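You operate a simulated robot arm through the tools that you are given. There is no shell and no other tool. Be economical: measure what you need, move in short steps, check, and stop when the job is done.

The job below is to be done with a simulated robot arm. You get a single attempt, and the scene is never put back.

Task
Take the mallet from the top of the teal bench and leave it on the top of the beige table.

It is judged by the outcome, as a careful person would: the job done as asked, and still so three seconds after it is handed in. It fails if anything else is knocked over, pushed out of place, dropped, spilled or broken.

Robot
A 6-joint arm with a two-finger parallel gripper on a trunk, on a base that drives. Base frame: it is fixed to the floor where the robot stands at the start and does not move with it; the origin is under the middle of the robot, x ahead of it, y to its left, z up. Units: m, rad, N and s.
With the tool pointing down near the work surface it reaches from about 0.3 to 0.7 m from the robot's upright axis, wherever it stands. Its first joint turns from -2.897 to 2.897 rad. Places, roughly: top of the beige table [2.6, -1.7, 0.8]. Payload 4.1 kg.
The TCP is the grasp point between the finger pads, 0.023 m short of the fingertips. In the tool frame z runs along the fingers and y along their closing line. The gripper opens to 0.094 m. The fingers are 0.038 m wide and 0.01 m thick; the gripper's body (0.054 by 0.096 m) begins 0.039 m behind the TCP.
Orientation is told as [roll, pitch, yaw] about the base's x, y, z axes, in that order, counted from this pose: with the fingers straight down and closing along the base's y, the tool's x points along the base's -x, its y along +y and its z along -z.

Tools
- The arm moves only by the tool jog_arm. Its argument "moves" is a list of rows, each an object (a shift or turn left out is 0, a gripper value left out holds the last) with "travel": the shift along the tool's x, y, z in mm, a list of three; "dr": the turn, a rotation vector about the tool's x, y, z in rad, a list of three; "grip": the gripper command, from -1 (shut) to 1 (fully open), values between in proportion. In form: [{"travel": [tx, ty, tz], "dr": [wx, wy, wz], "grip": grip}, ...]. A call has 1 to 20 rows; each row is the pose to reach, as a shift and turn from the pose commanded when the call began, along the tool's axes at that moment. Each row takes 0.2 s and may step no farther than 0.05 m and 0.15 rad from the row before; otherwise, or with a gripper value out of range, the whole call is refused. A pose out of reach is approached as far as the arm can. The call stops where the force on the tool passes 40 N (or 10 N more than at its start, if that is more) or the arm is blocked; 0.2 s more then pass. The fingers move at their own pace (about 0.045 m/s each) and stop on an object; they squeeze with about 21 N. The grip force told is the motor's: it shows also when the fingers shut on nothing. Time passes only in rows, and 0.2 s behind the last, so rows that repeat a pose let the fingers close. It gives the time, the measured TCP pose, the force on the tool (base axes), the opening and the grip force at its end, in the units of the frame above (readings bear some noise).
- Cameras (640 x 400 px; columns grow to the right, rows downward): "scene" is now at [0.0166, 0.1336, 1.4118]; the picture's right is [-0.39, -0.92, 0.00], its down [-0.63, 0.27, -0.73] and it looks along [0.67, -0.28, -0.69] (base axes); focal length 248 px, centre (320, 200). "wrist" rides on the gripper at [0.086, 0.016, -0.074] in the tool frame; the picture's right is [-0.18, 0.98, 0.00], its down [-0.58, -0.11, -0.81] and it looks along [-0.79, -0.15, 0.59] (tool axes); focal length 243 px, centre (320, 200). There is no depth. A picture from a camera that has moved, and an enlarged one, comes with that camera's place and axes in the base frame and with its lens.
- get_image(camera): a new picture of that camera. The clock stands still meanwhile.
- raise_lower(by): slides the trunk up (or, below 0, down) by that many m; the arm and the scene camera ride with it, the base frame stays. It gives what a move gives, with no picture.
- roll_base(legs): drives the robot by 1 to 6 legs, each [ahead, turn to the left] in m and rad, along the robot's own axes; the way and the turn of a leg run together, so that a leg with both is an arc; at most 1.5 m and 3.142 rad a leg. The arm and the cameras ride along, it lands a little off, and it stops where it bumps. It gives what a move gives.
- pan_tilt(pan, tilt): turns the head with the scene camera to pan (to the left, within 2.705 rad either way) and tilt (down, from -0.506 to 1.204), counted from straight ahead of the robot. It gives what a move gives.
- zoom(camera, box): a new picture of the part [left, top, right, bottom] of that camera's present view, enlarged. The clock stands still meanwhile.
- close_job(): hands the job in; it is judged then, once.

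Work in short steps. Places have to be worked out from the pictures, the camera data and where the tool is seen: move nearer, look again, correct. Check each grasp and each placing, and mend what went wrong. You have 120 turns and 82 pictures in all, those below and enlarged ones among them. Open the gripper and draw the arm clear of the work before you hand the job in, unless the task says otherwise; then end with one line.

The tools are called after "Call:" as a command line: name --argument value ..., lists and objects as JSON in quotes. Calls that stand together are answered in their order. jog_arm: Moves the arm, as the interface text tells. Its arguments: {"type":"object","properties":{"moves":{"type":"array","items":{"type":"object","properties":{"travel":{"type":"array","items":{"type":"number"}},"dr":{"type":"array","items":{"type":"number"}},"grip":{"type":"number"}}}}},"required":["moves"]} The other tools are called the same way: raise_lower (by) slides the trunk up or down; roll_base (legs) drives the base; pan_tilt (pan, tilt) turns the head that bears the scene camera; get_image (camera) takes a picture; zoom (camera, box) takes an enlarged picture of a part of a camera's view; close_job () hands the job in.

At the start:

```text
t: 0.0
tcp_pos: [0.4184, -0.0996, 1.0257]
orientation: [0.0, -0.001, 0.0]
force: [0.7, 0.7, -0.2]
finger_gap: 0.0938
grasp_force: 0.0
trunk travel left (down, up): [-0.375, 0.215]
robot x, y, heading: [-0.0004, -0.0006, -0.003]
head pan, tilt: [-0.398, 0.757]
```

scene: 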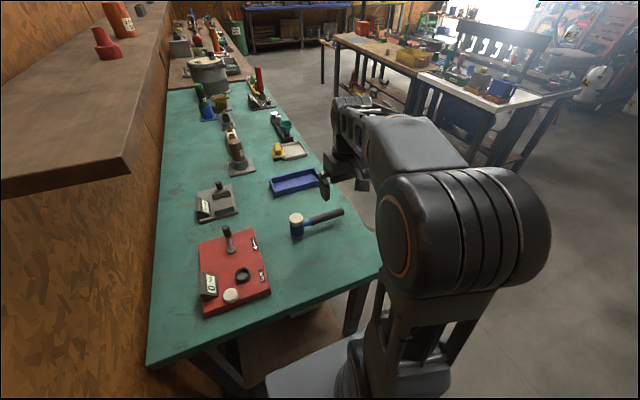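
wrist: 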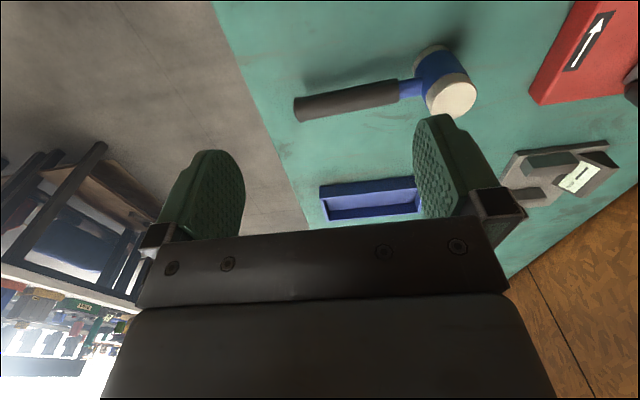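

The mallet seems to lie around x≈0.49, with its head near y≈0.01 and its handle toward y≈-0.145. I'll zoom in to see how it rests.

Call:
zoom --camera "scene" --box '[250, 150, 378, 270]'

Call:
zoom --camera "wrist" --box '[270, 20, 510, 170]'

```text
3.33 times, centred on (314, 210) of scene
camera zoom: at [0.0166, 0.1336, 1.4118], right [-0.39, -0.92, 0.0], down [-0.63, 0.27, -0.73], along [0.67, -0.28, -0.69], focal length 826 px, centre (340, 167)
```

zoom: 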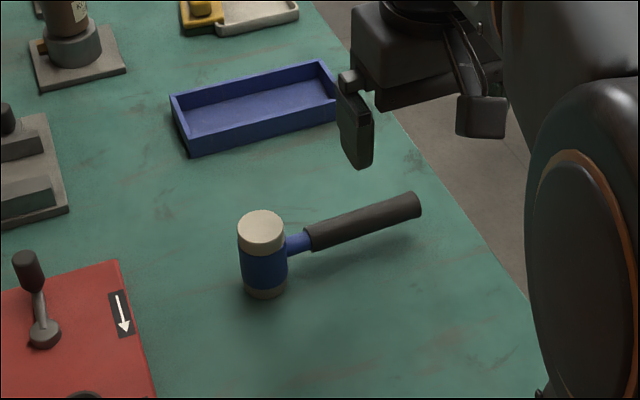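

```text
2.67 times, centred on (390, 95) of wrist
camera zoom: at [0.332, -0.0843, 1.1], right [0.18, 0.98, 0.0], down [0.58, -0.11, 0.81], along [0.79, -0.15, -0.59], focal length 647 px, centre (133, 480)
```

zoom: 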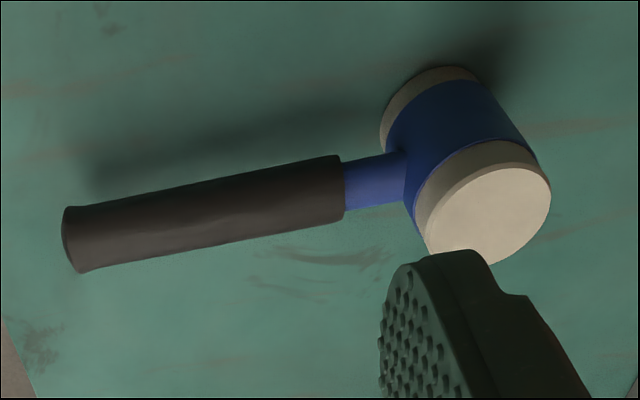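

The mallet stands on one face of its head, with the head centre at about (0.484, 0.013), its top at about z 0.885, and the handle level along -y. I'll grip the head across x, so I turn the tool 90° while moving above it.

Call:
jog_arm --moves '[{"travel": [-6, 10, 0], "dr": [0, 0, -0.143], "grip": 1}, {"travel": [-12, 20, 0], "dr": [0, 0, -0.286]}, {"travel": [-18, 31, 0], "dr": [0, 0, -0.429]}, {"travel": [-24, 41, 0], "dr": [0, 0, -0.571]}, {"travel": [-30, 51, 0], "dr": [0, 0, -0.714]}, {"travel": [-36, 61, 0], "dr": [0, 0, -0.857]}, {"travel": [-42, 72, 0], "dr": [0, 0, -1.0]}, {"travel": [-48, 82, 0], "dr": [0, 0, -1.143]}, {"travel": [-54, 92, 0], "dr": [0, 0, -1.286]}, {"travel": [-60, 102, 0], "dr": [0, 0, -1.428]}, {"travel": [-66, 113, 0], "dr": [0, 0, -1.571]}, {"travel": [-66, 113, 0], "dr": [0, 0, -1.571]}]'

Call:
get_image --camera "wrist"

Call:
get_image --camera "scene"

```text
t: 2.6
tcp_pos: [0.4839, 0.0135, 1.0265]
orientation: [0.0, 0.001, 1.572]
force: [-1.2, -0.7, -0.2]
finger_gap: 0.0939
grasp_force: 0.2
trunk travel left (down, up): [-0.375, 0.215]
robot x, y, heading: [0.0006, 0.0012, -0.002]
head pan, tilt: [-0.398, 0.757]
```

```text
77 pictures are left
camera wrist: at [0.4678, -0.0737, 1.1006], right [-0.98, 0.18, 0.0], down [0.11, 0.58, 0.81], along [0.15, 0.79, -0.59], focal length 243 px, centre (320, 200)
```

wrist: 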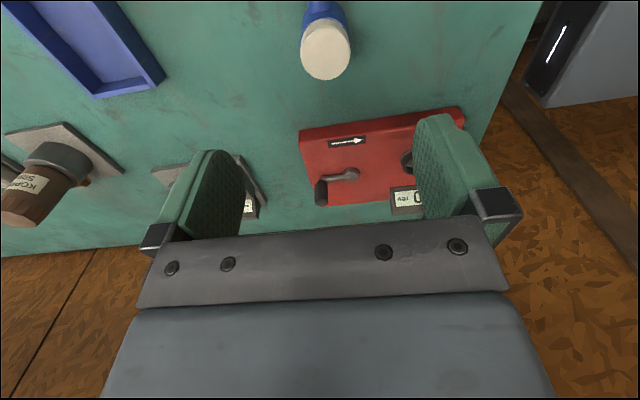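

```text
76 pictures are left
camera scene: at [0.0167, 0.1337, 1.4118], right [-0.39, -0.92, 0.0], down [-0.63, 0.27, -0.73], along [0.67, -0.28, -0.69], focal length 248 px, centre (320, 200)
```

scene: 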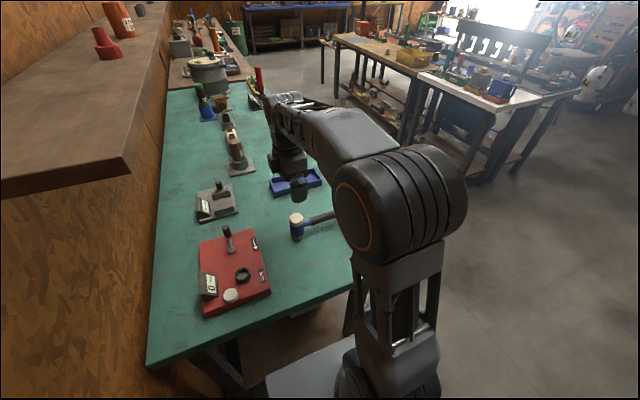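

The wrist view puts the head top at about (0.480, 0.015), which agrees. I descend to just above it and check.

Call:
jog_arm --moves '[{"travel": [0, 1, 30]}, {"travel": [-1, 2, 60]}, {"travel": [-1, 2, 90]}, {"travel": [-1, 2, 114]}, {"travel": [-1, 2, 114]}]'

Call:
get_image --camera "wrist"

Call:
zoom --camera "scene" --box '[250, 150, 378, 270]'

```text
t: 3.8
tcp_pos: [0.4815, 0.0145, 0.9121]
orientation: [0.0, -0.001, 1.57]
force: [-0.3, 0.0, 0.8]
finger_gap: 0.094
grasp_force: 0.2
trunk travel left (down, up): [-0.375, 0.215]
robot x, y, heading: [0.0009, -0.0028, -0.0]
head pan, tilt: [-0.398, 0.757]
```

```text
75 pictures are left
camera wrist: at [0.4661, -0.0731, 0.9871], right [-0.98, 0.18, 0.0], down [0.11, 0.58, 0.81], along [0.15, 0.79, -0.59], focal length 243 px, centre (320, 200)
```

wrist: 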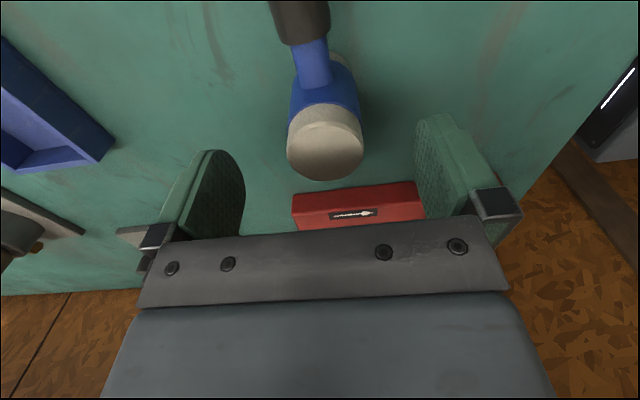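

```text
3.33 times, centred on (314, 210) of scene
camera zoom: at [0.0168, 0.1336, 1.4118], right [-0.39, -0.92, 0.0], down [-0.63, 0.27, -0.73], along [0.67, -0.28, -0.69], focal length 826 px, centre (340, 167)
```

zoom: 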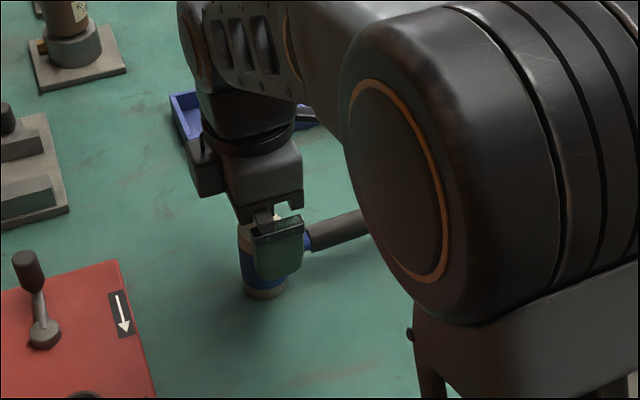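

The head centre reads about (0.480, 0.019), between the fingers. I shift 4 mm in +y, descend 50 mm and close.

Call:
jog_arm --moves '[{"travel": [-4, 1, 15]}, {"travel": [-4, 1, 35]}, {"travel": [-4, 1, 51]}, {"travel": [-4, 1, 51]}, {"travel": [-4, 1, 51], "grip": -1}, {"travel": [-4, 1, 51], "grip": -1}, {"travel": [-4, 1, 51], "grip": -1}, {"travel": [-4, 1, 51], "grip": -1}, {"travel": [-4, 1, 51], "grip": -1}, {"travel": [-4, 1, 51], "grip": -1}]'

Call:
get_image --camera "wrist"

```text
t: 6.0
tcp_pos: [0.4805, 0.0179, 0.8615]
orientation: [0.001, -0.001, 1.57]
force: [-0.3, 0.3, -0.2]
finger_gap: 0.0404
grasp_force: 21.0
trunk travel left (down, up): [-0.375, 0.215]
robot x, y, heading: [0.0013, 0.0011, -0.003]
head pan, tilt: [-0.398, 0.757]
```

```text
73 pictures are left
camera wrist: at [0.4646, -0.0685, 0.9357], right [-0.98, 0.18, 0.0], down [0.11, 0.58, 0.81], along [0.15, 0.79, -0.59], focal length 243 px, centre (320, 200)
```

wrist: 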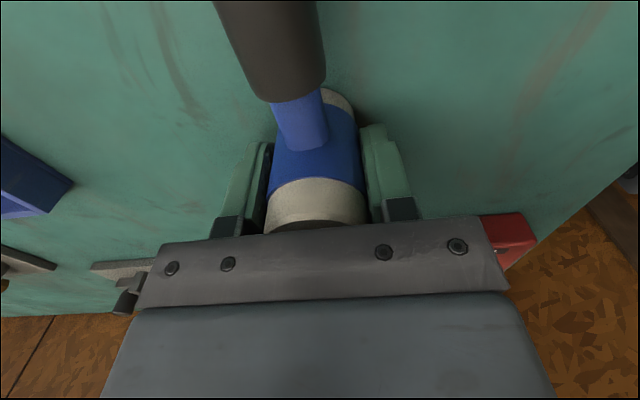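

The head is gripped (gap 0.040 m, 21 N). I lift slowly and look.

Call:
jog_arm --moves '[{"travel": [0, 0, -10]}, {"travel": [0, 0, -25]}, {"travel": [0, 0, -50]}, {"travel": [0, 0, -80]}, {"travel": [0, 0, -115]}, {"travel": [0, 0, -150]}, {"travel": [0, 0, -180]}, {"travel": [0, 0, -180]}]'

Call:
get_image --camera "wrist"

Call:
pan_tilt --pan -0.65 --tilt 0.35

Call:
get_image --camera "scene"

```text
t: 7.8
tcp_pos: [0.4804, 0.0183, 1.0401]
orientation: [0.001, -0.001, 1.57]
force: [-0.3, 0.9, -3.5]
finger_gap: 0.0407
grasp_force: 21.2
trunk travel left (down, up): [-0.375, 0.215]
robot x, y, heading: [0.0016, -0.0003, 0.001]
head pan, tilt: [-0.398, 0.757]
```

```text
72 pictures are left
camera wrist: at [0.4655, -0.0688, 1.1153], right [-0.98, 0.18, 0.0], down [0.11, 0.58, 0.81], along [0.15, 0.79, -0.59], focal length 243 px, centre (320, 200)
```

wrist: 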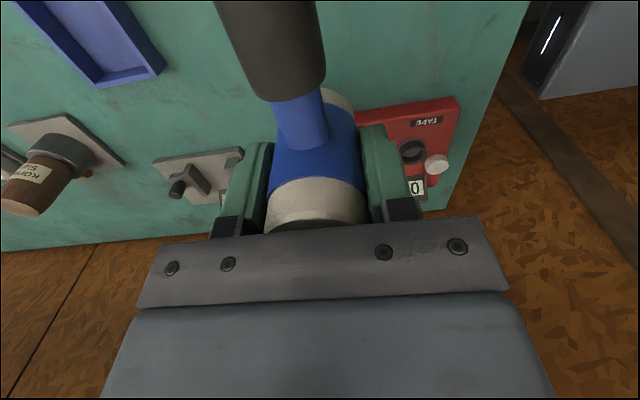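

```text
t: 8.7
tcp_pos: [0.4826, 0.0189, 1.0399]
orientation: [0.0, -0.002, 1.571]
force: [-0.5, 0.6, -4.1]
finger_gap: 0.0408
grasp_force: 20.7
trunk travel left (down, up): [-0.375, 0.215]
robot x, y, heading: [-0.0026, 0.003, 0.002]
head pan, tilt: [-0.649, 0.351]
```

```text
71 pictures are left
camera scene: at [0.0149, 0.1093, 1.4479], right [-0.6, -0.8, 0.0], down [-0.27, 0.21, -0.94], along [0.75, -0.57, -0.34], focal length 248 px, centre (320, 200)
```

scene: 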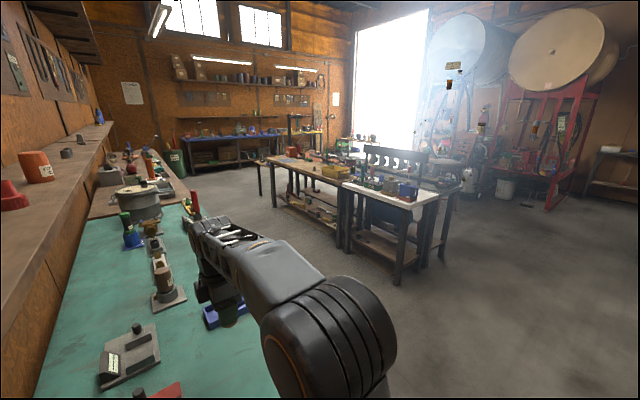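

The mallet is held firmly. There are several tables near the given spot, so I zoom in to tell which is the beige one; (2.6,-1.7,0.8) projects to about pixel (312,164).

Call:
zoom --camera "scene" --box '[240, 120, 480, 270]'

Call:
zoom --camera "scene" --box '[260, 135, 360, 200]'

```text
2.67 times, centred on (360, 195) of scene
camera zoom: at [0.0149, 0.1093, 1.4479], right [-0.6, -0.8, 0.0], down [-0.27, 0.21, -0.94], along [0.75, -0.57, -0.34], focal length 660 px, centre (213, 213)
```

zoom: 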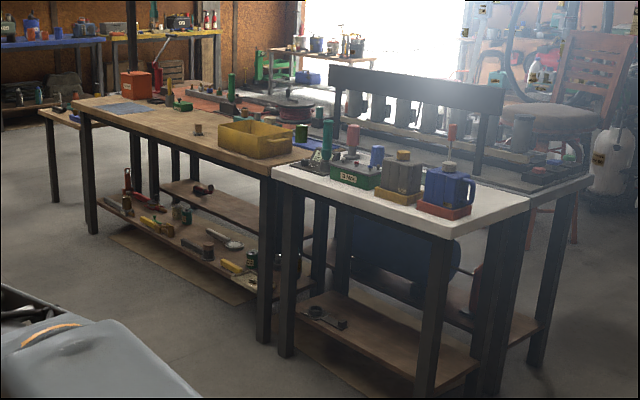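

```text
6.15 times, centred on (310, 168) of scene
camera zoom: at [0.0149, 0.1093, 1.4479], right [-0.6, -0.8, 0.0], down [-0.27, 0.21, -0.94], along [0.75, -0.57, -0.34], focal length 1524 px, centre (382, 400)
```

zoom: 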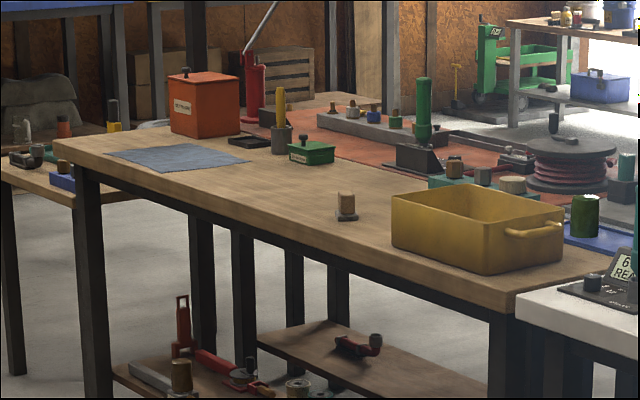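

The beige table is the wood-topped one: its near edge runs along y≈-1.4 from x≈1.7 to 3.1, with free space around (2.55,-1.53). Before driving I look to the right and behind, and raise the trunk a little for clearance.

Call:
raise_lower --by 0.1

Call:
pan_tilt --pan -2.6 --tilt 0.7

Call:
get_image --camera "scene"

Call:
pan_tilt --pan -1.3 --tilt 0.9

Call:
get_image --camera "scene"

```text
t: 10.0
tcp_pos: [0.4813, 0.0186, 1.1399]
orientation: [0.0, 0.0, 1.571]
force: [0.1, -0.2, -3.7]
finger_gap: 0.0408
grasp_force: 20.9
trunk travel left (down, up): [-0.475, 0.115]
robot x, y, heading: [-0.0018, 0.0027, 0.0]
head pan, tilt: [-0.649, 0.351]
```

```text
t: 11.9
tcp_pos: [0.4823, 0.0188, 1.1388]
orientation: [0.0, 0.002, 1.571]
force: [0.3, -0.5, -4.1]
finger_gap: 0.0406
grasp_force: 21.3
trunk travel left (down, up): [-0.475, 0.115]
robot x, y, heading: [-0.0, 0.0028, 0.004]
head pan, tilt: [-2.601, 0.7]
```

```text
68 pictures are left
camera scene: at [-0.132, 0.1218, 1.5166], right [-0.52, 0.86, 0.0], down [0.55, 0.33, -0.77], along [-0.66, -0.39, -0.64], focal length 248 px, centre (320, 200)
```

scene: 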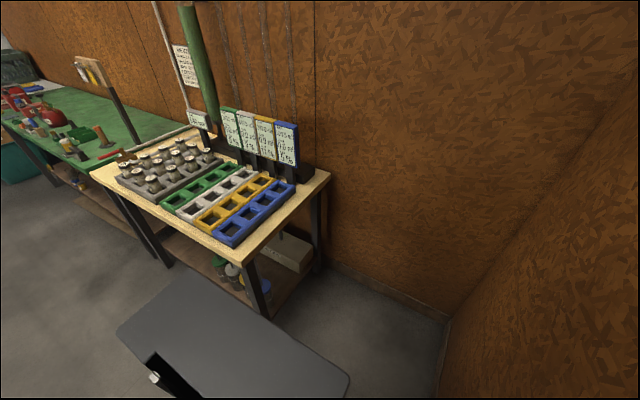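

```text
t: 13.4
tcp_pos: [0.4816, 0.0192, 1.1399]
orientation: [-0.002, -0.001, 1.57]
force: [0.4, -0.4, -3.9]
finger_gap: 0.0407
grasp_force: 21.1
trunk travel left (down, up): [-0.475, 0.115]
robot x, y, heading: [0.0009, 0.0011, 0.003]
head pan, tilt: [-1.3, 0.901]
```

```text
67 pictures are left
camera scene: at [-0.0391, 0.0928, 1.5004], right [-0.96, -0.27, 0.0], down [-0.21, 0.76, -0.62], along [0.17, -0.6, -0.78], focal length 248 px, centre (320, 200)
```

scene: 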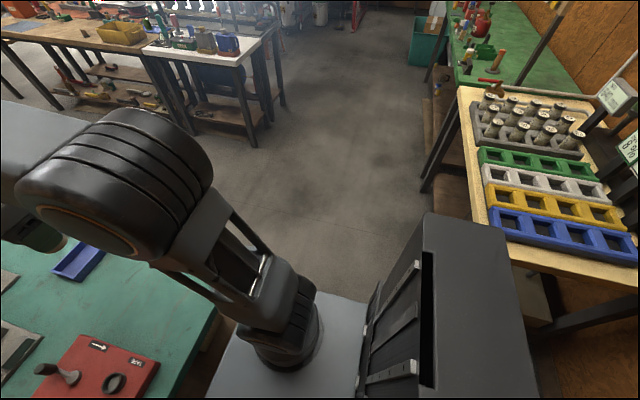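

Behind and to the right there is another table with its corner near (-0.46,-0.37). I'll back up slightly, turn right between the tables, and drive out into the aisle.

Call:
roll_base --legs '[[-0.13, 0], [0, -1.25]]'

```text
t: 17.8
tcp_pos: [0.0342, -0.4542, 1.1401]
orientation: [0.001, 0.001, 0.306]
force: [-0.1, 0.1, -3.1]
finger_gap: 0.0407
grasp_force: 20.9
trunk travel left (down, up): [-0.475, 0.115]
robot x, y, heading: [-0.1296, 0.0017, -1.26]
head pan, tilt: [-1.3, 0.901]
```

The turn went cleanly. I drive into the aisle and turn back along it.

Call:
roll_base --legs '[[0.8, 0], [0, 1.24]]'

Call:
pan_tilt --pan -0.4 --tilt 0.5

Call:
get_image --camera "scene"

```text
t: 25.1
tcp_pos: [0.5908, -0.7397, 1.1406]
orientation: [0.0, 0.0, 1.551]
force: [0.1, 0.8, -4.2]
finger_gap: 0.0408
grasp_force: 21.1
trunk travel left (down, up): [-0.475, 0.115]
robot x, y, heading: [0.1093, -0.747, -0.021]
head pan, tilt: [-1.3, 0.901]
```

```text
t: 26.3
tcp_pos: [0.5904, -0.7383, 1.1411]
orientation: [0.0, 0.0, 1.55]
force: [-0.4, 0.3, -3.9]
finger_gap: 0.0407
grasp_force: 21.0
trunk travel left (down, up): [-0.475, 0.115]
robot x, y, heading: [0.1127, -0.7472, -0.018]
head pan, tilt: [-0.4, 0.499]
```

```text
66 pictures are left
camera scene: at [0.1365, -0.6177, 1.5343], right [-0.41, -0.91, 0.0], down [-0.44, 0.2, -0.88], along [0.8, -0.36, -0.48], focal length 248 px, centre (320, 200)
```

scene: 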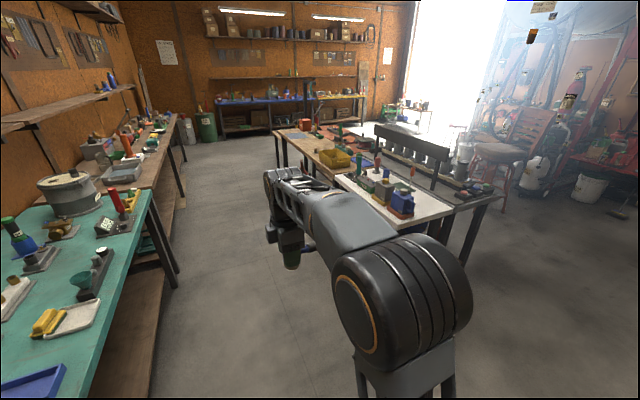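

The aisle is clear. I drive along it to about x=2.4, then look again at the table.

Call:
roll_base --legs '[[1.3, 0], [0.95, 0]]'

Call:
pan_tilt --pan -1.3 --tilt 0.6

Call:
get_image --camera "scene"

```text
t: 37.3
tcp_pos: [2.8263, -0.7774, 1.1391]
orientation: [-0.001, 0.001, 1.539]
force: [-0.7, 0.4, -3.5]
finger_gap: 0.0406
grasp_force: 21.2
trunk travel left (down, up): [-0.475, 0.115]
robot x, y, heading: [2.3418, -0.7794, -0.026]
head pan, tilt: [-0.4, 0.499]
```

```text
t: 38.5
tcp_pos: [2.8251, -0.7779, 1.1399]
orientation: [-0.001, 0.001, 1.542]
force: [0.0, -0.2, -4.1]
finger_gap: 0.0409
grasp_force: 21.1
trunk travel left (down, up): [-0.475, 0.115]
robot x, y, heading: [2.3432, -0.7814, -0.032]
head pan, tilt: [-1.3, 0.6]
```

```text
65 pictures are left
camera scene: at [2.3115, -0.7008, 1.5252], right [-0.97, -0.24, 0.0], down [-0.14, 0.55, -0.83], along [0.2, -0.8, -0.56], focal length 248 px, centre (320, 200)
```

scene: 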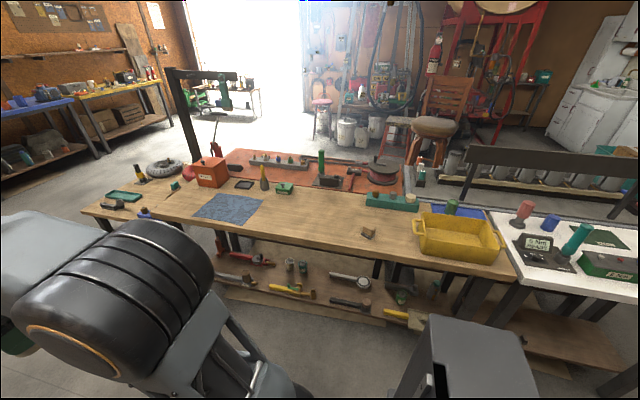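

The free stretch is about x 2.4–2.8, y -1.42 to -1.6. I'll aim for head at (2.62,-1.52), so I drive to x≈2.60, turn to face the table and approach part way.

Call:
roll_base --legs '[[0.26, 0], [0, -1.54], [0.12, 0]]'

Call:
pan_tilt --pan 0.0 --tilt 0.8

Call:
get_image --camera "scene"

Call:
get_image --camera "wrist"

```text
t: 45.0
tcp_pos: [2.6135, -1.3906, 1.1396]
orientation: [0.002, -0.001, -0.01]
force: [-0.5, 0.2, -4.4]
finger_gap: 0.0408
grasp_force: 20.5
trunk travel left (down, up): [-0.475, 0.115]
robot x, y, heading: [2.6001, -0.907, -1.586]
head pan, tilt: [-1.3, 0.6]
```

```text
t: 46.5
tcp_pos: [2.6145, -1.3908, 1.1396]
orientation: [-0.001, 0.0, -0.01]
force: [-0.6, 0.2, -4.0]
finger_gap: 0.0409
grasp_force: 20.5
trunk travel left (down, up): [-0.475, 0.115]
robot x, y, heading: [2.6016, -0.9087, -1.584]
head pan, tilt: [0.0, 0.799]
```

```text
64 pictures are left
camera scene: at [2.7674, -0.9325, 1.5083], right [-1.0, 0.01, 0.0], down [0.01, 0.72, -0.7], along [-0.01, -0.7, -0.72], focal length 248 px, centre (320, 200)
```

scene: 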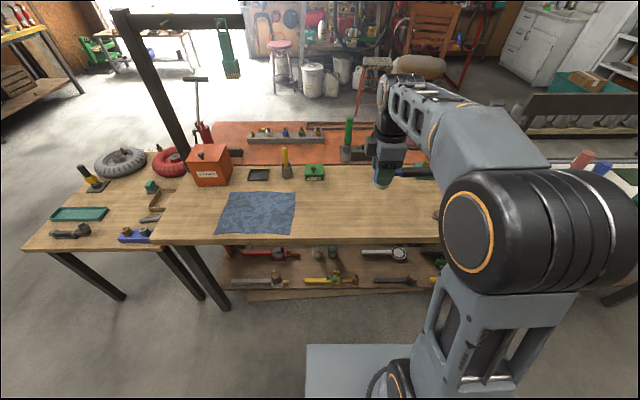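

```text
63 pictures are left
camera wrist: at [2.5281, -1.3745, 1.2147], right [0.19, 0.98, 0.0], down [0.58, -0.12, 0.81], along [0.79, -0.16, -0.59], focal length 243 px, centre (320, 200)
```

wrist: 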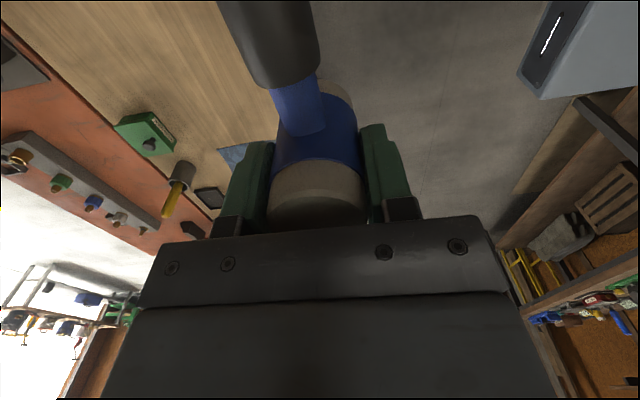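

The table edge is at y≈-1.40 and the spot is clear. I move the base 0.10 m closer and check from the head camera.

Call:
roll_base --legs '[[0.1, 0]]'

Call:
get_image --camera "scene"

Call:
get_image --camera "wrist"

```text
t: 47.6
tcp_pos: [2.6134, -1.4909, 1.1397]
orientation: [0.003, 0.0, -0.009]
force: [0.6, 0.4, -3.2]
finger_gap: 0.0406
grasp_force: 21.1
trunk travel left (down, up): [-0.475, 0.115]
robot x, y, heading: [2.5994, -1.0141, -1.582]
head pan, tilt: [0.0, 0.799]
```

```text
62 pictures are left
camera scene: at [2.7664, -1.0345, 1.5083], right [-1.0, 0.01, 0.0], down [0.01, 0.72, -0.7], along [-0.01, -0.7, -0.72], focal length 248 px, centre (320, 200)
```

scene: 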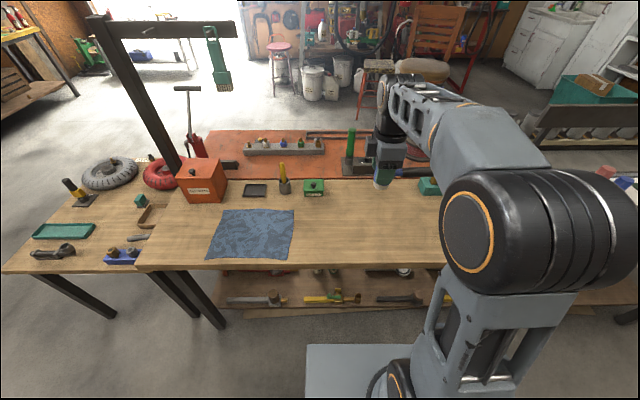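

```text
61 pictures are left
camera wrist: at [2.5271, -1.4765, 1.2143], right [0.19, 0.98, 0.0], down [0.58, -0.12, 0.81], along [0.79, -0.16, -0.59], focal length 243 px, centre (320, 200)
```

wrist: 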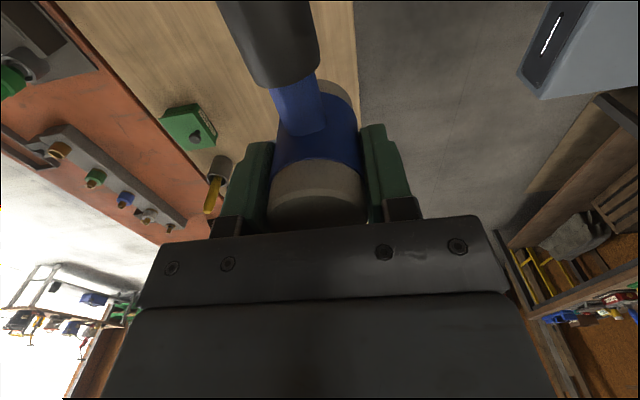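

I move the arm 60 mm further over the table, then lower the trunk 0.1 m and the arm to leave a gap of about 3–4 cm.

Call:
jog_arm --moves '[{"travel": [0, -20, 0]}, {"travel": [0, -40, 0]}, {"travel": [0, -60, 0]}, {"travel": [0, -60, 0]}]'

Call:
raise_lower --by -0.1

Call:
jog_arm --moves '[{"travel": [0, 0, 30]}, {"travel": [0, 0, 60]}, {"travel": [0, 0, 90]}, {"travel": [0, 0, 130]}, {"travel": [0, 0, 140]}, {"travel": [0, 0, 140]}]'

Call:
get_image --camera "wrist"

Call:
get_image --camera "scene"

```text
t: 48.6
tcp_pos: [2.6107, -1.552, 1.1415]
orientation: [0.001, 0.0, -0.01]
force: [-0.5, 0.7, -3.3]
finger_gap: 0.0409
grasp_force: 21.2
trunk travel left (down, up): [-0.475, 0.115]
robot x, y, heading: [2.5977, -1.0157, -1.583]
head pan, tilt: [0.0, 0.799]
```

```text
t: 49.9
tcp_pos: [2.6119, -1.5518, 1.0404]
orientation: [0.001, 0.002, -0.01]
force: [-0.6, 1.2, -3.3]
finger_gap: 0.0405
grasp_force: 21.2
trunk travel left (down, up): [-0.375, 0.215]
robot x, y, heading: [2.5989, -1.0089, -1.58]
head pan, tilt: [0.0, 0.799]
```

```text
t: 51.3
tcp_pos: [2.6118, -1.5516, 0.9]
orientation: [0.001, 0.0, -0.01]
force: [0.4, -0.3, -3.1]
finger_gap: 0.0405
grasp_force: 21.3
trunk travel left (down, up): [-0.375, 0.215]
robot x, y, heading: [2.5968, -1.0113, -1.584]
head pan, tilt: [0.0, 0.799]
```

```text
60 pictures are left
camera wrist: at [2.5259, -1.5346, 0.9751], right [0.19, 0.98, 0.0], down [0.58, -0.12, 0.81], along [0.79, -0.16, -0.59], focal length 243 px, centre (320, 200)
```

wrist: 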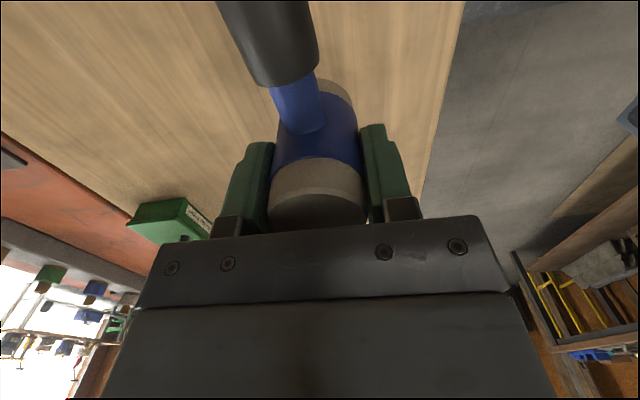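

```text
59 pictures are left
camera scene: at [2.7664, -1.0339, 1.4083], right [-1.0, 0.01, 0.0], down [0.01, 0.72, -0.7], along [-0.01, -0.7, -0.72], focal length 248 px, centre (320, 200)
```

scene: 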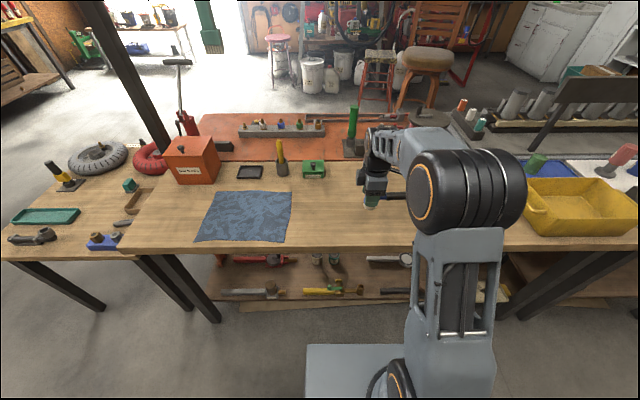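

The mallet is over bare table. I descend slowly to 30 mm lower in small steps; the force stop guards it.

Call:
jog_arm --moves '[{"travel": [0, 0, 4]}, {"travel": [0, 0, 8]}, {"travel": [0, 0, 12]}, {"travel": [0, 0, 16]}, {"travel": [0, 0, 20]}, {"travel": [0, 0, 23]}, {"travel": [0, 0, 26]}, {"travel": [0, 0, 28]}, {"travel": [0, 0, 30]}, {"travel": [0, 0, 30]}]'

Call:
zoom --camera "scene" --box '[330, 150, 430, 250]'

```text
t: 53.5
tcp_pos: [2.6112, -1.5506, 0.8702]
orientation: [0.001, -0.001, -0.012]
force: [-0.4, -0.1, -3.8]
finger_gap: 0.0405
grasp_force: 21.0
trunk travel left (down, up): [-0.375, 0.215]
robot x, y, heading: [2.604, -1.0109, -1.579]
head pan, tilt: [0.0, 0.799]
```

```text
4.00 times, centred on (380, 200) of scene
camera zoom: at [2.7664, -1.0339, 1.4083], right [-1.0, 0.01, 0.0], down [0.01, 0.72, -0.7], along [-0.01, -0.7, -0.72], focal length 991 px, centre (80, 200)
```

zoom: 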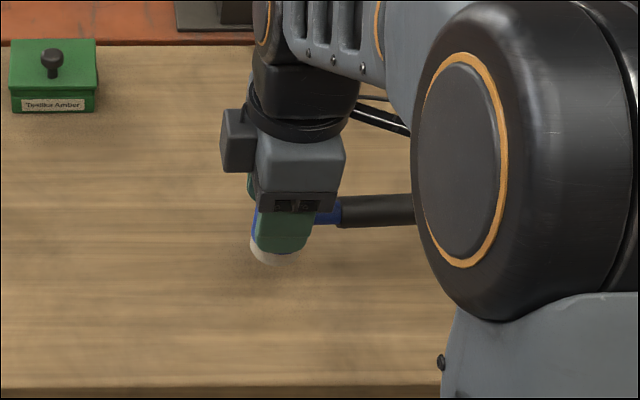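

No contact yet (force still -3.8 N). I go on in 1 mm steps.

Call:
jog_arm --moves '[{"travel": [0, 0, 2]}, {"travel": [0, 0, 4]}, {"travel": [0, 0, 5]}, {"travel": [0, 0, 6]}, {"travel": [0, 0, 7]}, {"travel": [0, 0, 8]}, {"travel": [0, 0, 8]}]'

```text
t: 55.1
tcp_pos: [2.61, -1.5525, 0.863]
orientation: [0.003, 0.0, -0.01]
force: [-0.1, -0.6, -3.2]
finger_gap: 0.0404
grasp_force: 21.0
trunk travel left (down, up): [-0.375, 0.215]
robot x, y, heading: [2.6, -1.0078, -1.582]
head pan, tilt: [0.0, 0.799]
```

Still weight only. Another few millimetres in fine steps.

Call:
jog_arm --moves '[{"travel": [0, 0, 1]}, {"travel": [0, 0, 2]}, {"travel": [0, 0, 2]}]'

Call:
zoom --camera "scene" --box '[350, 180, 410, 230]'

Call:
get_image --camera "wrist"

```text
t: 55.9
tcp_pos: [2.6112, -1.552, 0.8605]
orientation: [0.0, -0.001, -0.011]
force: [-0.1, -0.3, -5.0]
finger_gap: 0.0405
grasp_force: 20.9
trunk travel left (down, up): [-0.375, 0.215]
robot x, y, heading: [2.5997, -1.0075, -1.581]
head pan, tilt: [0.0, 0.799]
```

```text
8.00 times, centred on (380, 205) of scene
camera zoom: at [2.7664, -1.0339, 1.4083], right [-1.0, 0.01, 0.0], down [0.01, 0.72, -0.7], along [-0.01, -0.7, -0.72], focal length 1981 px, centre (-160, 160)
```

zoom: 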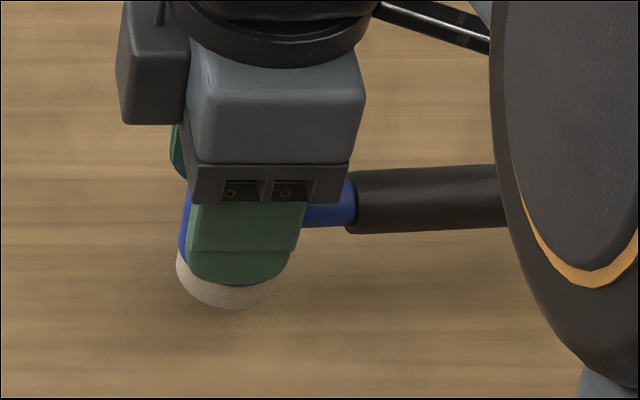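

```text
56 pictures are left
camera wrist: at [2.5252, -1.5355, 0.9356], right [0.19, 0.98, 0.0], down [0.58, -0.12, 0.81], along [0.79, -0.16, -0.59], focal length 243 px, centre (320, 200)
```

wrist: 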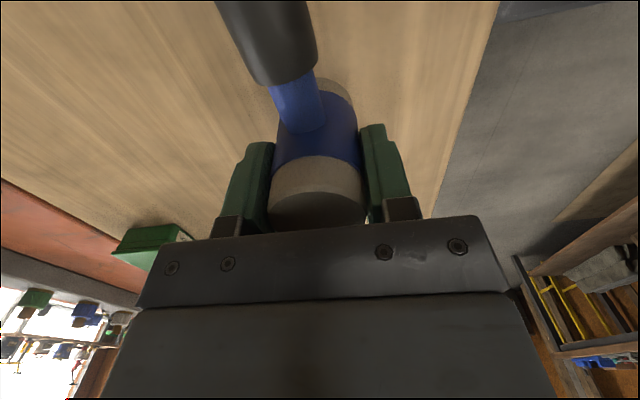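

No contact yet, and the bottom looks very close to the table. I continue in small bites.

Call:
jog_arm --moves '[{"travel": [0, 0, 1]}, {"travel": [0, 0, 2]}, {"travel": [0, 0, 3]}, {"travel": [0, 0, 3]}]'

Call:
jog_arm --moves '[{"travel": [0, 0, 1]}, {"travel": [0, 0, 2]}, {"travel": [0, 0, 2]}]'

```text
t: 56.9
tcp_pos: [2.6117, -1.5512, 0.8582]
orientation: [0.002, -0.001, -0.011]
force: [0.4, 0.1, -3.0]
finger_gap: 0.0408
grasp_force: 20.9
trunk travel left (down, up): [-0.375, 0.215]
robot x, y, heading: [2.5976, -1.0111, -1.581]
head pan, tilt: [0.0, 0.799]
```

```text
t: 57.7
tcp_pos: [2.6108, -1.5523, 0.8553]
orientation: [0.003, -0.001, -0.009]
force: [-0.6, 1.1, -4.1]
finger_gap: 0.0407
grasp_force: 21.0
trunk travel left (down, up): [-0.375, 0.215]
robot x, y, heading: [2.5963, -1.0102, -1.575]
head pan, tilt: [0.0, 0.799]
```

Still only the weight; I continue by 2–3 mm chunks.

Call:
jog_arm --moves '[{"travel": [0, 0, 1]}, {"travel": [0, 0, 2]}, {"travel": [0, 0, 2]}]'

Call:
jog_arm --moves '[{"travel": [0, 0, 1]}, {"travel": [0, 0, 2]}, {"travel": [0, 0, 2]}]'

Call:
zoom --camera "scene" --box '[350, 180, 410, 230]'

```text
t: 58.5
tcp_pos: [2.6101, -1.5503, 0.8534]
orientation: [0.003, -0.001, -0.012]
force: [0.2, -0.1, -3.8]
finger_gap: 0.0406
grasp_force: 21.3
trunk travel left (down, up): [-0.375, 0.215]
robot x, y, heading: [2.5971, -1.0127, -1.581]
head pan, tilt: [0.0, 0.799]
```

```text
t: 59.3
tcp_pos: [2.6119, -1.5506, 0.8523]
orientation: [0.003, 0.0, -0.009]
force: [-0.2, -0.5, -3.9]
finger_gap: 0.0406
grasp_force: 20.6
trunk travel left (down, up): [-0.375, 0.215]
robot x, y, heading: [2.5969, -1.0122, -1.582]
head pan, tilt: [0.0, 0.799]
```

```text
8.00 times, centred on (380, 205) of scene
camera zoom: at [2.7664, -1.0339, 1.4083], right [-1.0, 0.01, 0.0], down [0.01, 0.72, -0.7], along [-0.01, -0.7, -0.72], focal length 1981 px, centre (-160, 160)
```

zoom: 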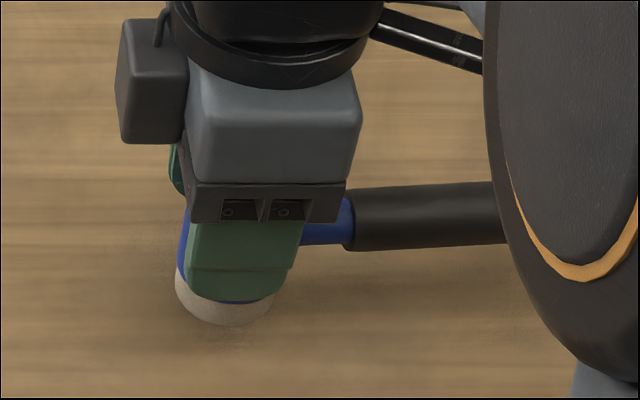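

The contact shadow is closing in, with a few millimetres left. Continuing the same way.

Call:
jog_arm --moves '[{"travel": [0, 0, 1]}, {"travel": [0, 0, 2]}, {"travel": [0, 0, 3]}, {"travel": [0, 0, 3]}]'

Call:
jog_arm --moves '[{"travel": [0, 0, 1]}, {"travel": [0, 0, 2]}, {"travel": [0, 0, 2]}]'

Call:
jog_arm --moves '[{"travel": [0, 0, 1]}, {"travel": [0, 0, 2]}, {"travel": [0, 0, 2]}]'

Call:
zoom --camera "scene" --box '[350, 180, 410, 230]'

```text
t: 60.3
tcp_pos: [2.611, -1.5511, 0.8489]
orientation: [0.002, 0.002, -0.009]
force: [0.8, 0.3, -4.3]
finger_gap: 0.0406
grasp_force: 21.1
trunk travel left (down, up): [-0.375, 0.215]
robot x, y, heading: [2.5987, -1.013, -1.582]
head pan, tilt: [0.0, 0.799]
```

```text
t: 61.1
tcp_pos: [2.6114, -1.5511, 0.8471]
orientation: [0.002, -0.001, -0.011]
force: [0.4, 0.0, -3.9]
finger_gap: 0.0406
grasp_force: 21.0
trunk travel left (down, up): [-0.375, 0.215]
robot x, y, heading: [2.5967, -1.0115, -1.579]
head pan, tilt: [0.0, 0.799]
```

```text
t: 61.9
tcp_pos: [2.6114, -1.5509, 0.8454]
orientation: [0.001, 0.0, -0.009]
force: [0.8, 0.2, -4.3]
finger_gap: 0.0404
grasp_force: 21.1
trunk travel left (down, up): [-0.375, 0.215]
robot x, y, heading: [2.6012, -1.0063, -1.578]
head pan, tilt: [0.0, 0.799]
```

```text
8.00 times, centred on (380, 205) of scene
camera zoom: at [2.7664, -1.0339, 1.4083], right [-1.0, 0.01, 0.0], down [0.01, 0.72, -0.7], along [-0.01, -0.7, -0.72], focal length 1981 px, centre (-160, 160)
```

zoom: 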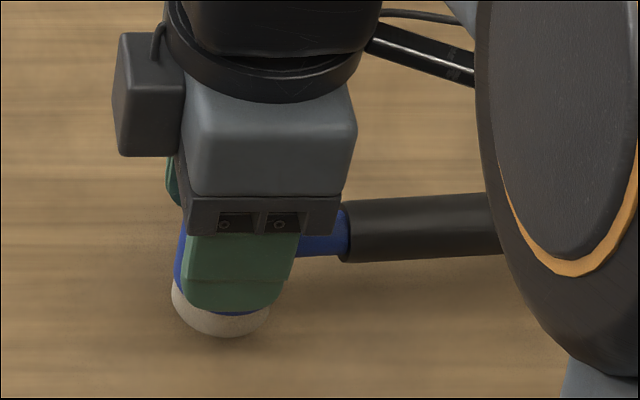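

The shadow now almost meets the head. A few more 2 mm bites.

Call:
jog_arm --moves '[{"travel": [0, 0, 1]}, {"travel": [0, 0, 2]}, {"travel": [0, 0, 2]}]'

Call:
jog_arm --moves '[{"travel": [0, 0, 1]}, {"travel": [0, 0, 2]}, {"travel": [0, 0, 2]}]'

Call:
zoom --camera "scene" --box '[350, 180, 410, 230]'

```text
t: 62.7
tcp_pos: [2.6105, -1.5518, 0.8433]
orientation: [0.004, 0.002, -0.008]
force: [0.7, 0.4, -3.8]
finger_gap: 0.0406
grasp_force: 20.7
trunk travel left (down, up): [-0.375, 0.215]
robot x, y, heading: [2.5989, -1.007, -1.583]
head pan, tilt: [0.0, 0.799]
```

```text
t: 63.5
tcp_pos: [2.6107, -1.5513, 0.8391]
orientation: [0.002, 0.0, -0.011]
force: [-0.6, 0.5, -3.8]
finger_gap: 0.0406
grasp_force: 21.4
trunk travel left (down, up): [-0.375, 0.215]
robot x, y, heading: [2.5966, -1.0093, -1.582]
head pan, tilt: [0.0, 0.799]
```

```text
8.00 times, centred on (380, 205) of scene
camera zoom: at [2.7664, -1.0339, 1.4083], right [-1.0, 0.01, 0.0], down [0.01, 0.72, -0.7], along [-0.01, -0.7, -0.72], focal length 1981 px, centre (-160, 160)
```

zoom: 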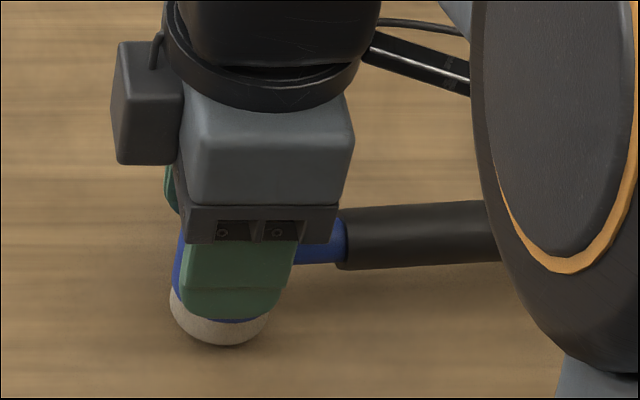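

Nearly there; I continue, reading force each bite.

Call:
jog_arm --moves '[{"travel": [0, 0, 1]}, {"travel": [0, 0, 2]}, {"travel": [0, 0, 2]}]'

Call:
jog_arm --moves '[{"travel": [0, 0, 1]}, {"travel": [0, 0, 2]}, {"travel": [0, 0, 2]}]'

Call:
zoom --camera "scene" --box '[350, 180, 410, 230]'

```text
t: 64.3
tcp_pos: [2.6123, -1.5509, 0.8382]
orientation: [0.001, 0.0, -0.012]
force: [-0.7, -0.3, -3.6]
finger_gap: 0.0408
grasp_force: 20.2
trunk travel left (down, up): [-0.375, 0.215]
robot x, y, heading: [2.5984, -1.0108, -1.579]
head pan, tilt: [0.0, 0.799]
```

```text
t: 65.1
tcp_pos: [2.6118, -1.5507, 0.8357]
orientation: [0.002, 0.002, -0.011]
force: [-0.4, -0.2, -4.7]
finger_gap: 0.0407
grasp_force: 21.1
trunk travel left (down, up): [-0.375, 0.215]
robot x, y, heading: [2.5977, -1.0117, -1.581]
head pan, tilt: [0.0, 0.799]
```

```text
8.00 times, centred on (380, 205) of scene
camera zoom: at [2.7664, -1.0339, 1.4083], right [-1.0, 0.01, 0.0], down [0.01, 0.72, -0.7], along [-0.01, -0.7, -0.72], focal length 1981 px, centre (-160, 160)
```

zoom: 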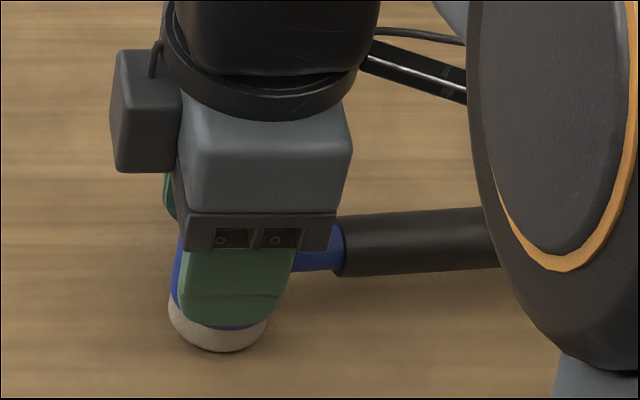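

Shadow is tight beneath the head. Continuing.

Call:
jog_arm --moves '[{"travel": [0, 0, 1]}, {"travel": [0, 0, 2]}, {"travel": [0, 0, 2]}]'

Call:
jog_arm --moves '[{"travel": [0, 0, 1]}, {"travel": [0, 0, 2]}, {"travel": [0, 0, 2]}]'

Call:
zoom --camera "scene" --box '[350, 180, 410, 230]'

```text
t: 65.9
tcp_pos: [2.6111, -1.5506, 0.8337]
orientation: [0.001, 0.002, -0.009]
force: [0.0, 0.9, -4.2]
finger_gap: 0.0406
grasp_force: 21.1
trunk travel left (down, up): [-0.375, 0.215]
robot x, y, heading: [2.6035, -1.0112, -1.581]
head pan, tilt: [0.0, 0.799]
```

```text
t: 66.7
tcp_pos: [2.6117, -1.55, 0.8332]
orientation: [0.001, 0.001, -0.009]
force: [0.6, 1.0, 1.2]
finger_gap: 0.0404
grasp_force: 20.8
trunk travel left (down, up): [-0.375, 0.215]
robot x, y, heading: [2.6028, -1.0108, -1.581]
head pan, tilt: [0.0, 0.799]
```

```text
8.00 times, centred on (380, 205) of scene
camera zoom: at [2.7665, -1.0334, 1.4084], right [-1.0, 0.01, 0.0], down [0.01, 0.72, -0.7], along [-0.01, -0.7, -0.72], focal length 1981 px, centre (-160, 160)
```

zoom: 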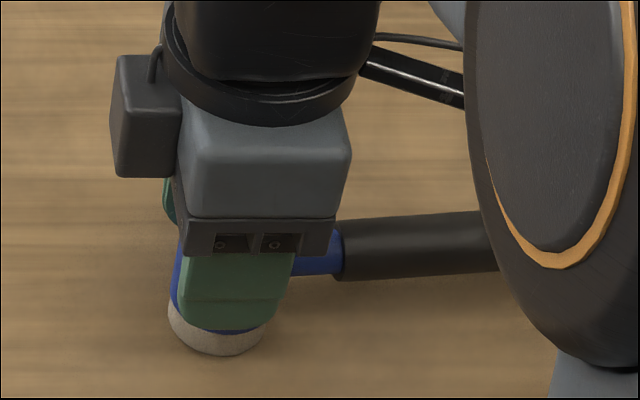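

Contact: the force went from -4 to +1.2 N, so the table carries the mallet. I open the gripper and rise straight up.

Call:
jog_arm --moves '[{"grip": -0.3}, {"grip": 0.0}, {"grip": 0.3}, {"grip": 0.7}, {"grip": 0.7}, {"grip": 0.7}]'

Call:
jog_arm --moves '[{"travel": [0, 0, -15]}, {"travel": [0, 0, -40]}, {"travel": [0, 0, -75]}, {"travel": [0, 0, -115]}, {"travel": [0, 0, -160]}, {"travel": [0, 0, -200]}, {"travel": [0, 0, -200]}]'

Call:
get_image --camera "wrist"

Call:
get_image --camera "scene"

```text
t: 68.1
tcp_pos: [2.6101, -1.553, 0.8328]
orientation: [0.003, 0.0, -0.011]
force: [-0.1, 0.0, 0.6]
finger_gap: 0.0799
grasp_force: 0.0
trunk travel left (down, up): [-0.375, 0.215]
robot x, y, heading: [2.6005, -1.0082, -1.582]
head pan, tilt: [0.0, 0.799]
```

```text
t: 69.7
tcp_pos: [2.6101, -1.5519, 1.0322]
orientation: [0.002, -0.001, -0.011]
force: [-0.4, 0.3, 0.1]
finger_gap: 0.08
grasp_force: 0.0
trunk travel left (down, up): [-0.375, 0.215]
robot x, y, heading: [2.6006, -1.0108, -1.577]
head pan, tilt: [0.0, 0.799]
```

```text
50 pictures are left
camera wrist: at [2.5252, -1.5349, 1.1072], right [0.19, 0.98, 0.0], down [0.58, -0.12, 0.81], along [0.79, -0.16, -0.59], focal length 243 px, centre (320, 200)
```

wrist: 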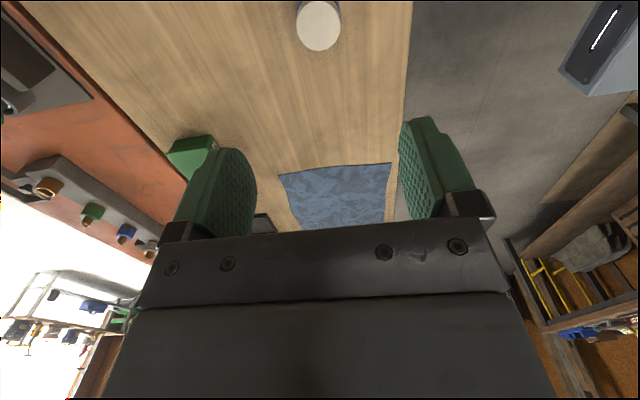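

```text
49 pictures are left
camera scene: at [2.7664, -1.0335, 1.4083], right [-1.0, 0.01, 0.0], down [0.01, 0.72, -0.7], along [-0.01, -0.7, -0.72], focal length 248 px, centre (320, 200)
```

scene: 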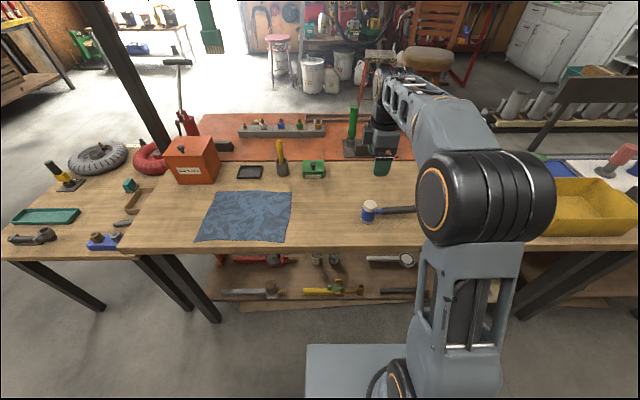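

The mallet stands steadily on the beige table. I back the base 0.2 m so the arm is clear and check once more.

Call:
roll_base --legs '[[-0.2, 0]]'

Call:
get_image --camera "scene"

```text
t: 71.3
tcp_pos: [2.6115, -1.347, 1.0321]
orientation: [0.001, 0.0, -0.016]
force: [0.9, 0.1, -0.2]
finger_gap: 0.08
grasp_force: 0.0
trunk travel left (down, up): [-0.375, 0.215]
robot x, y, heading: [2.6031, -0.8057, -1.582]
head pan, tilt: [0.0, 0.799]
```

```text
48 pictures are left
camera scene: at [2.7688, -0.83, 1.4083], right [-1.0, 0.01, 0.0], down [0.01, 0.72, -0.7], along [-0.01, -0.7, -0.72], focal length 248 px, centre (320, 200)
```

scene: 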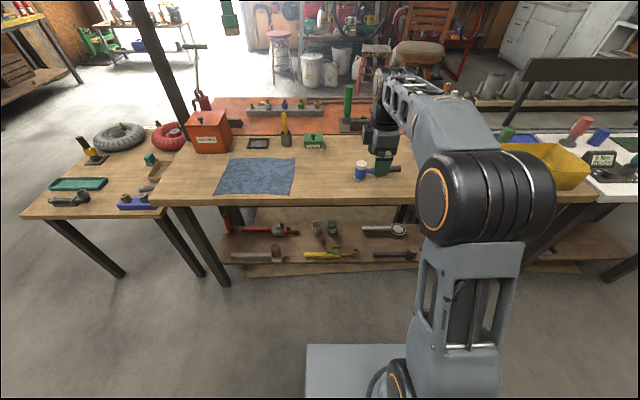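

The mallet rests on the table, undisturbed, and the arm is clear, so I hand the job in.

Call:
close_job

```text
The job is handed in.
```

The mallet is off the teal bench and standing upright on its head on the beige table. The gripper is open and clear of it, and I saw nothing else disturbed.
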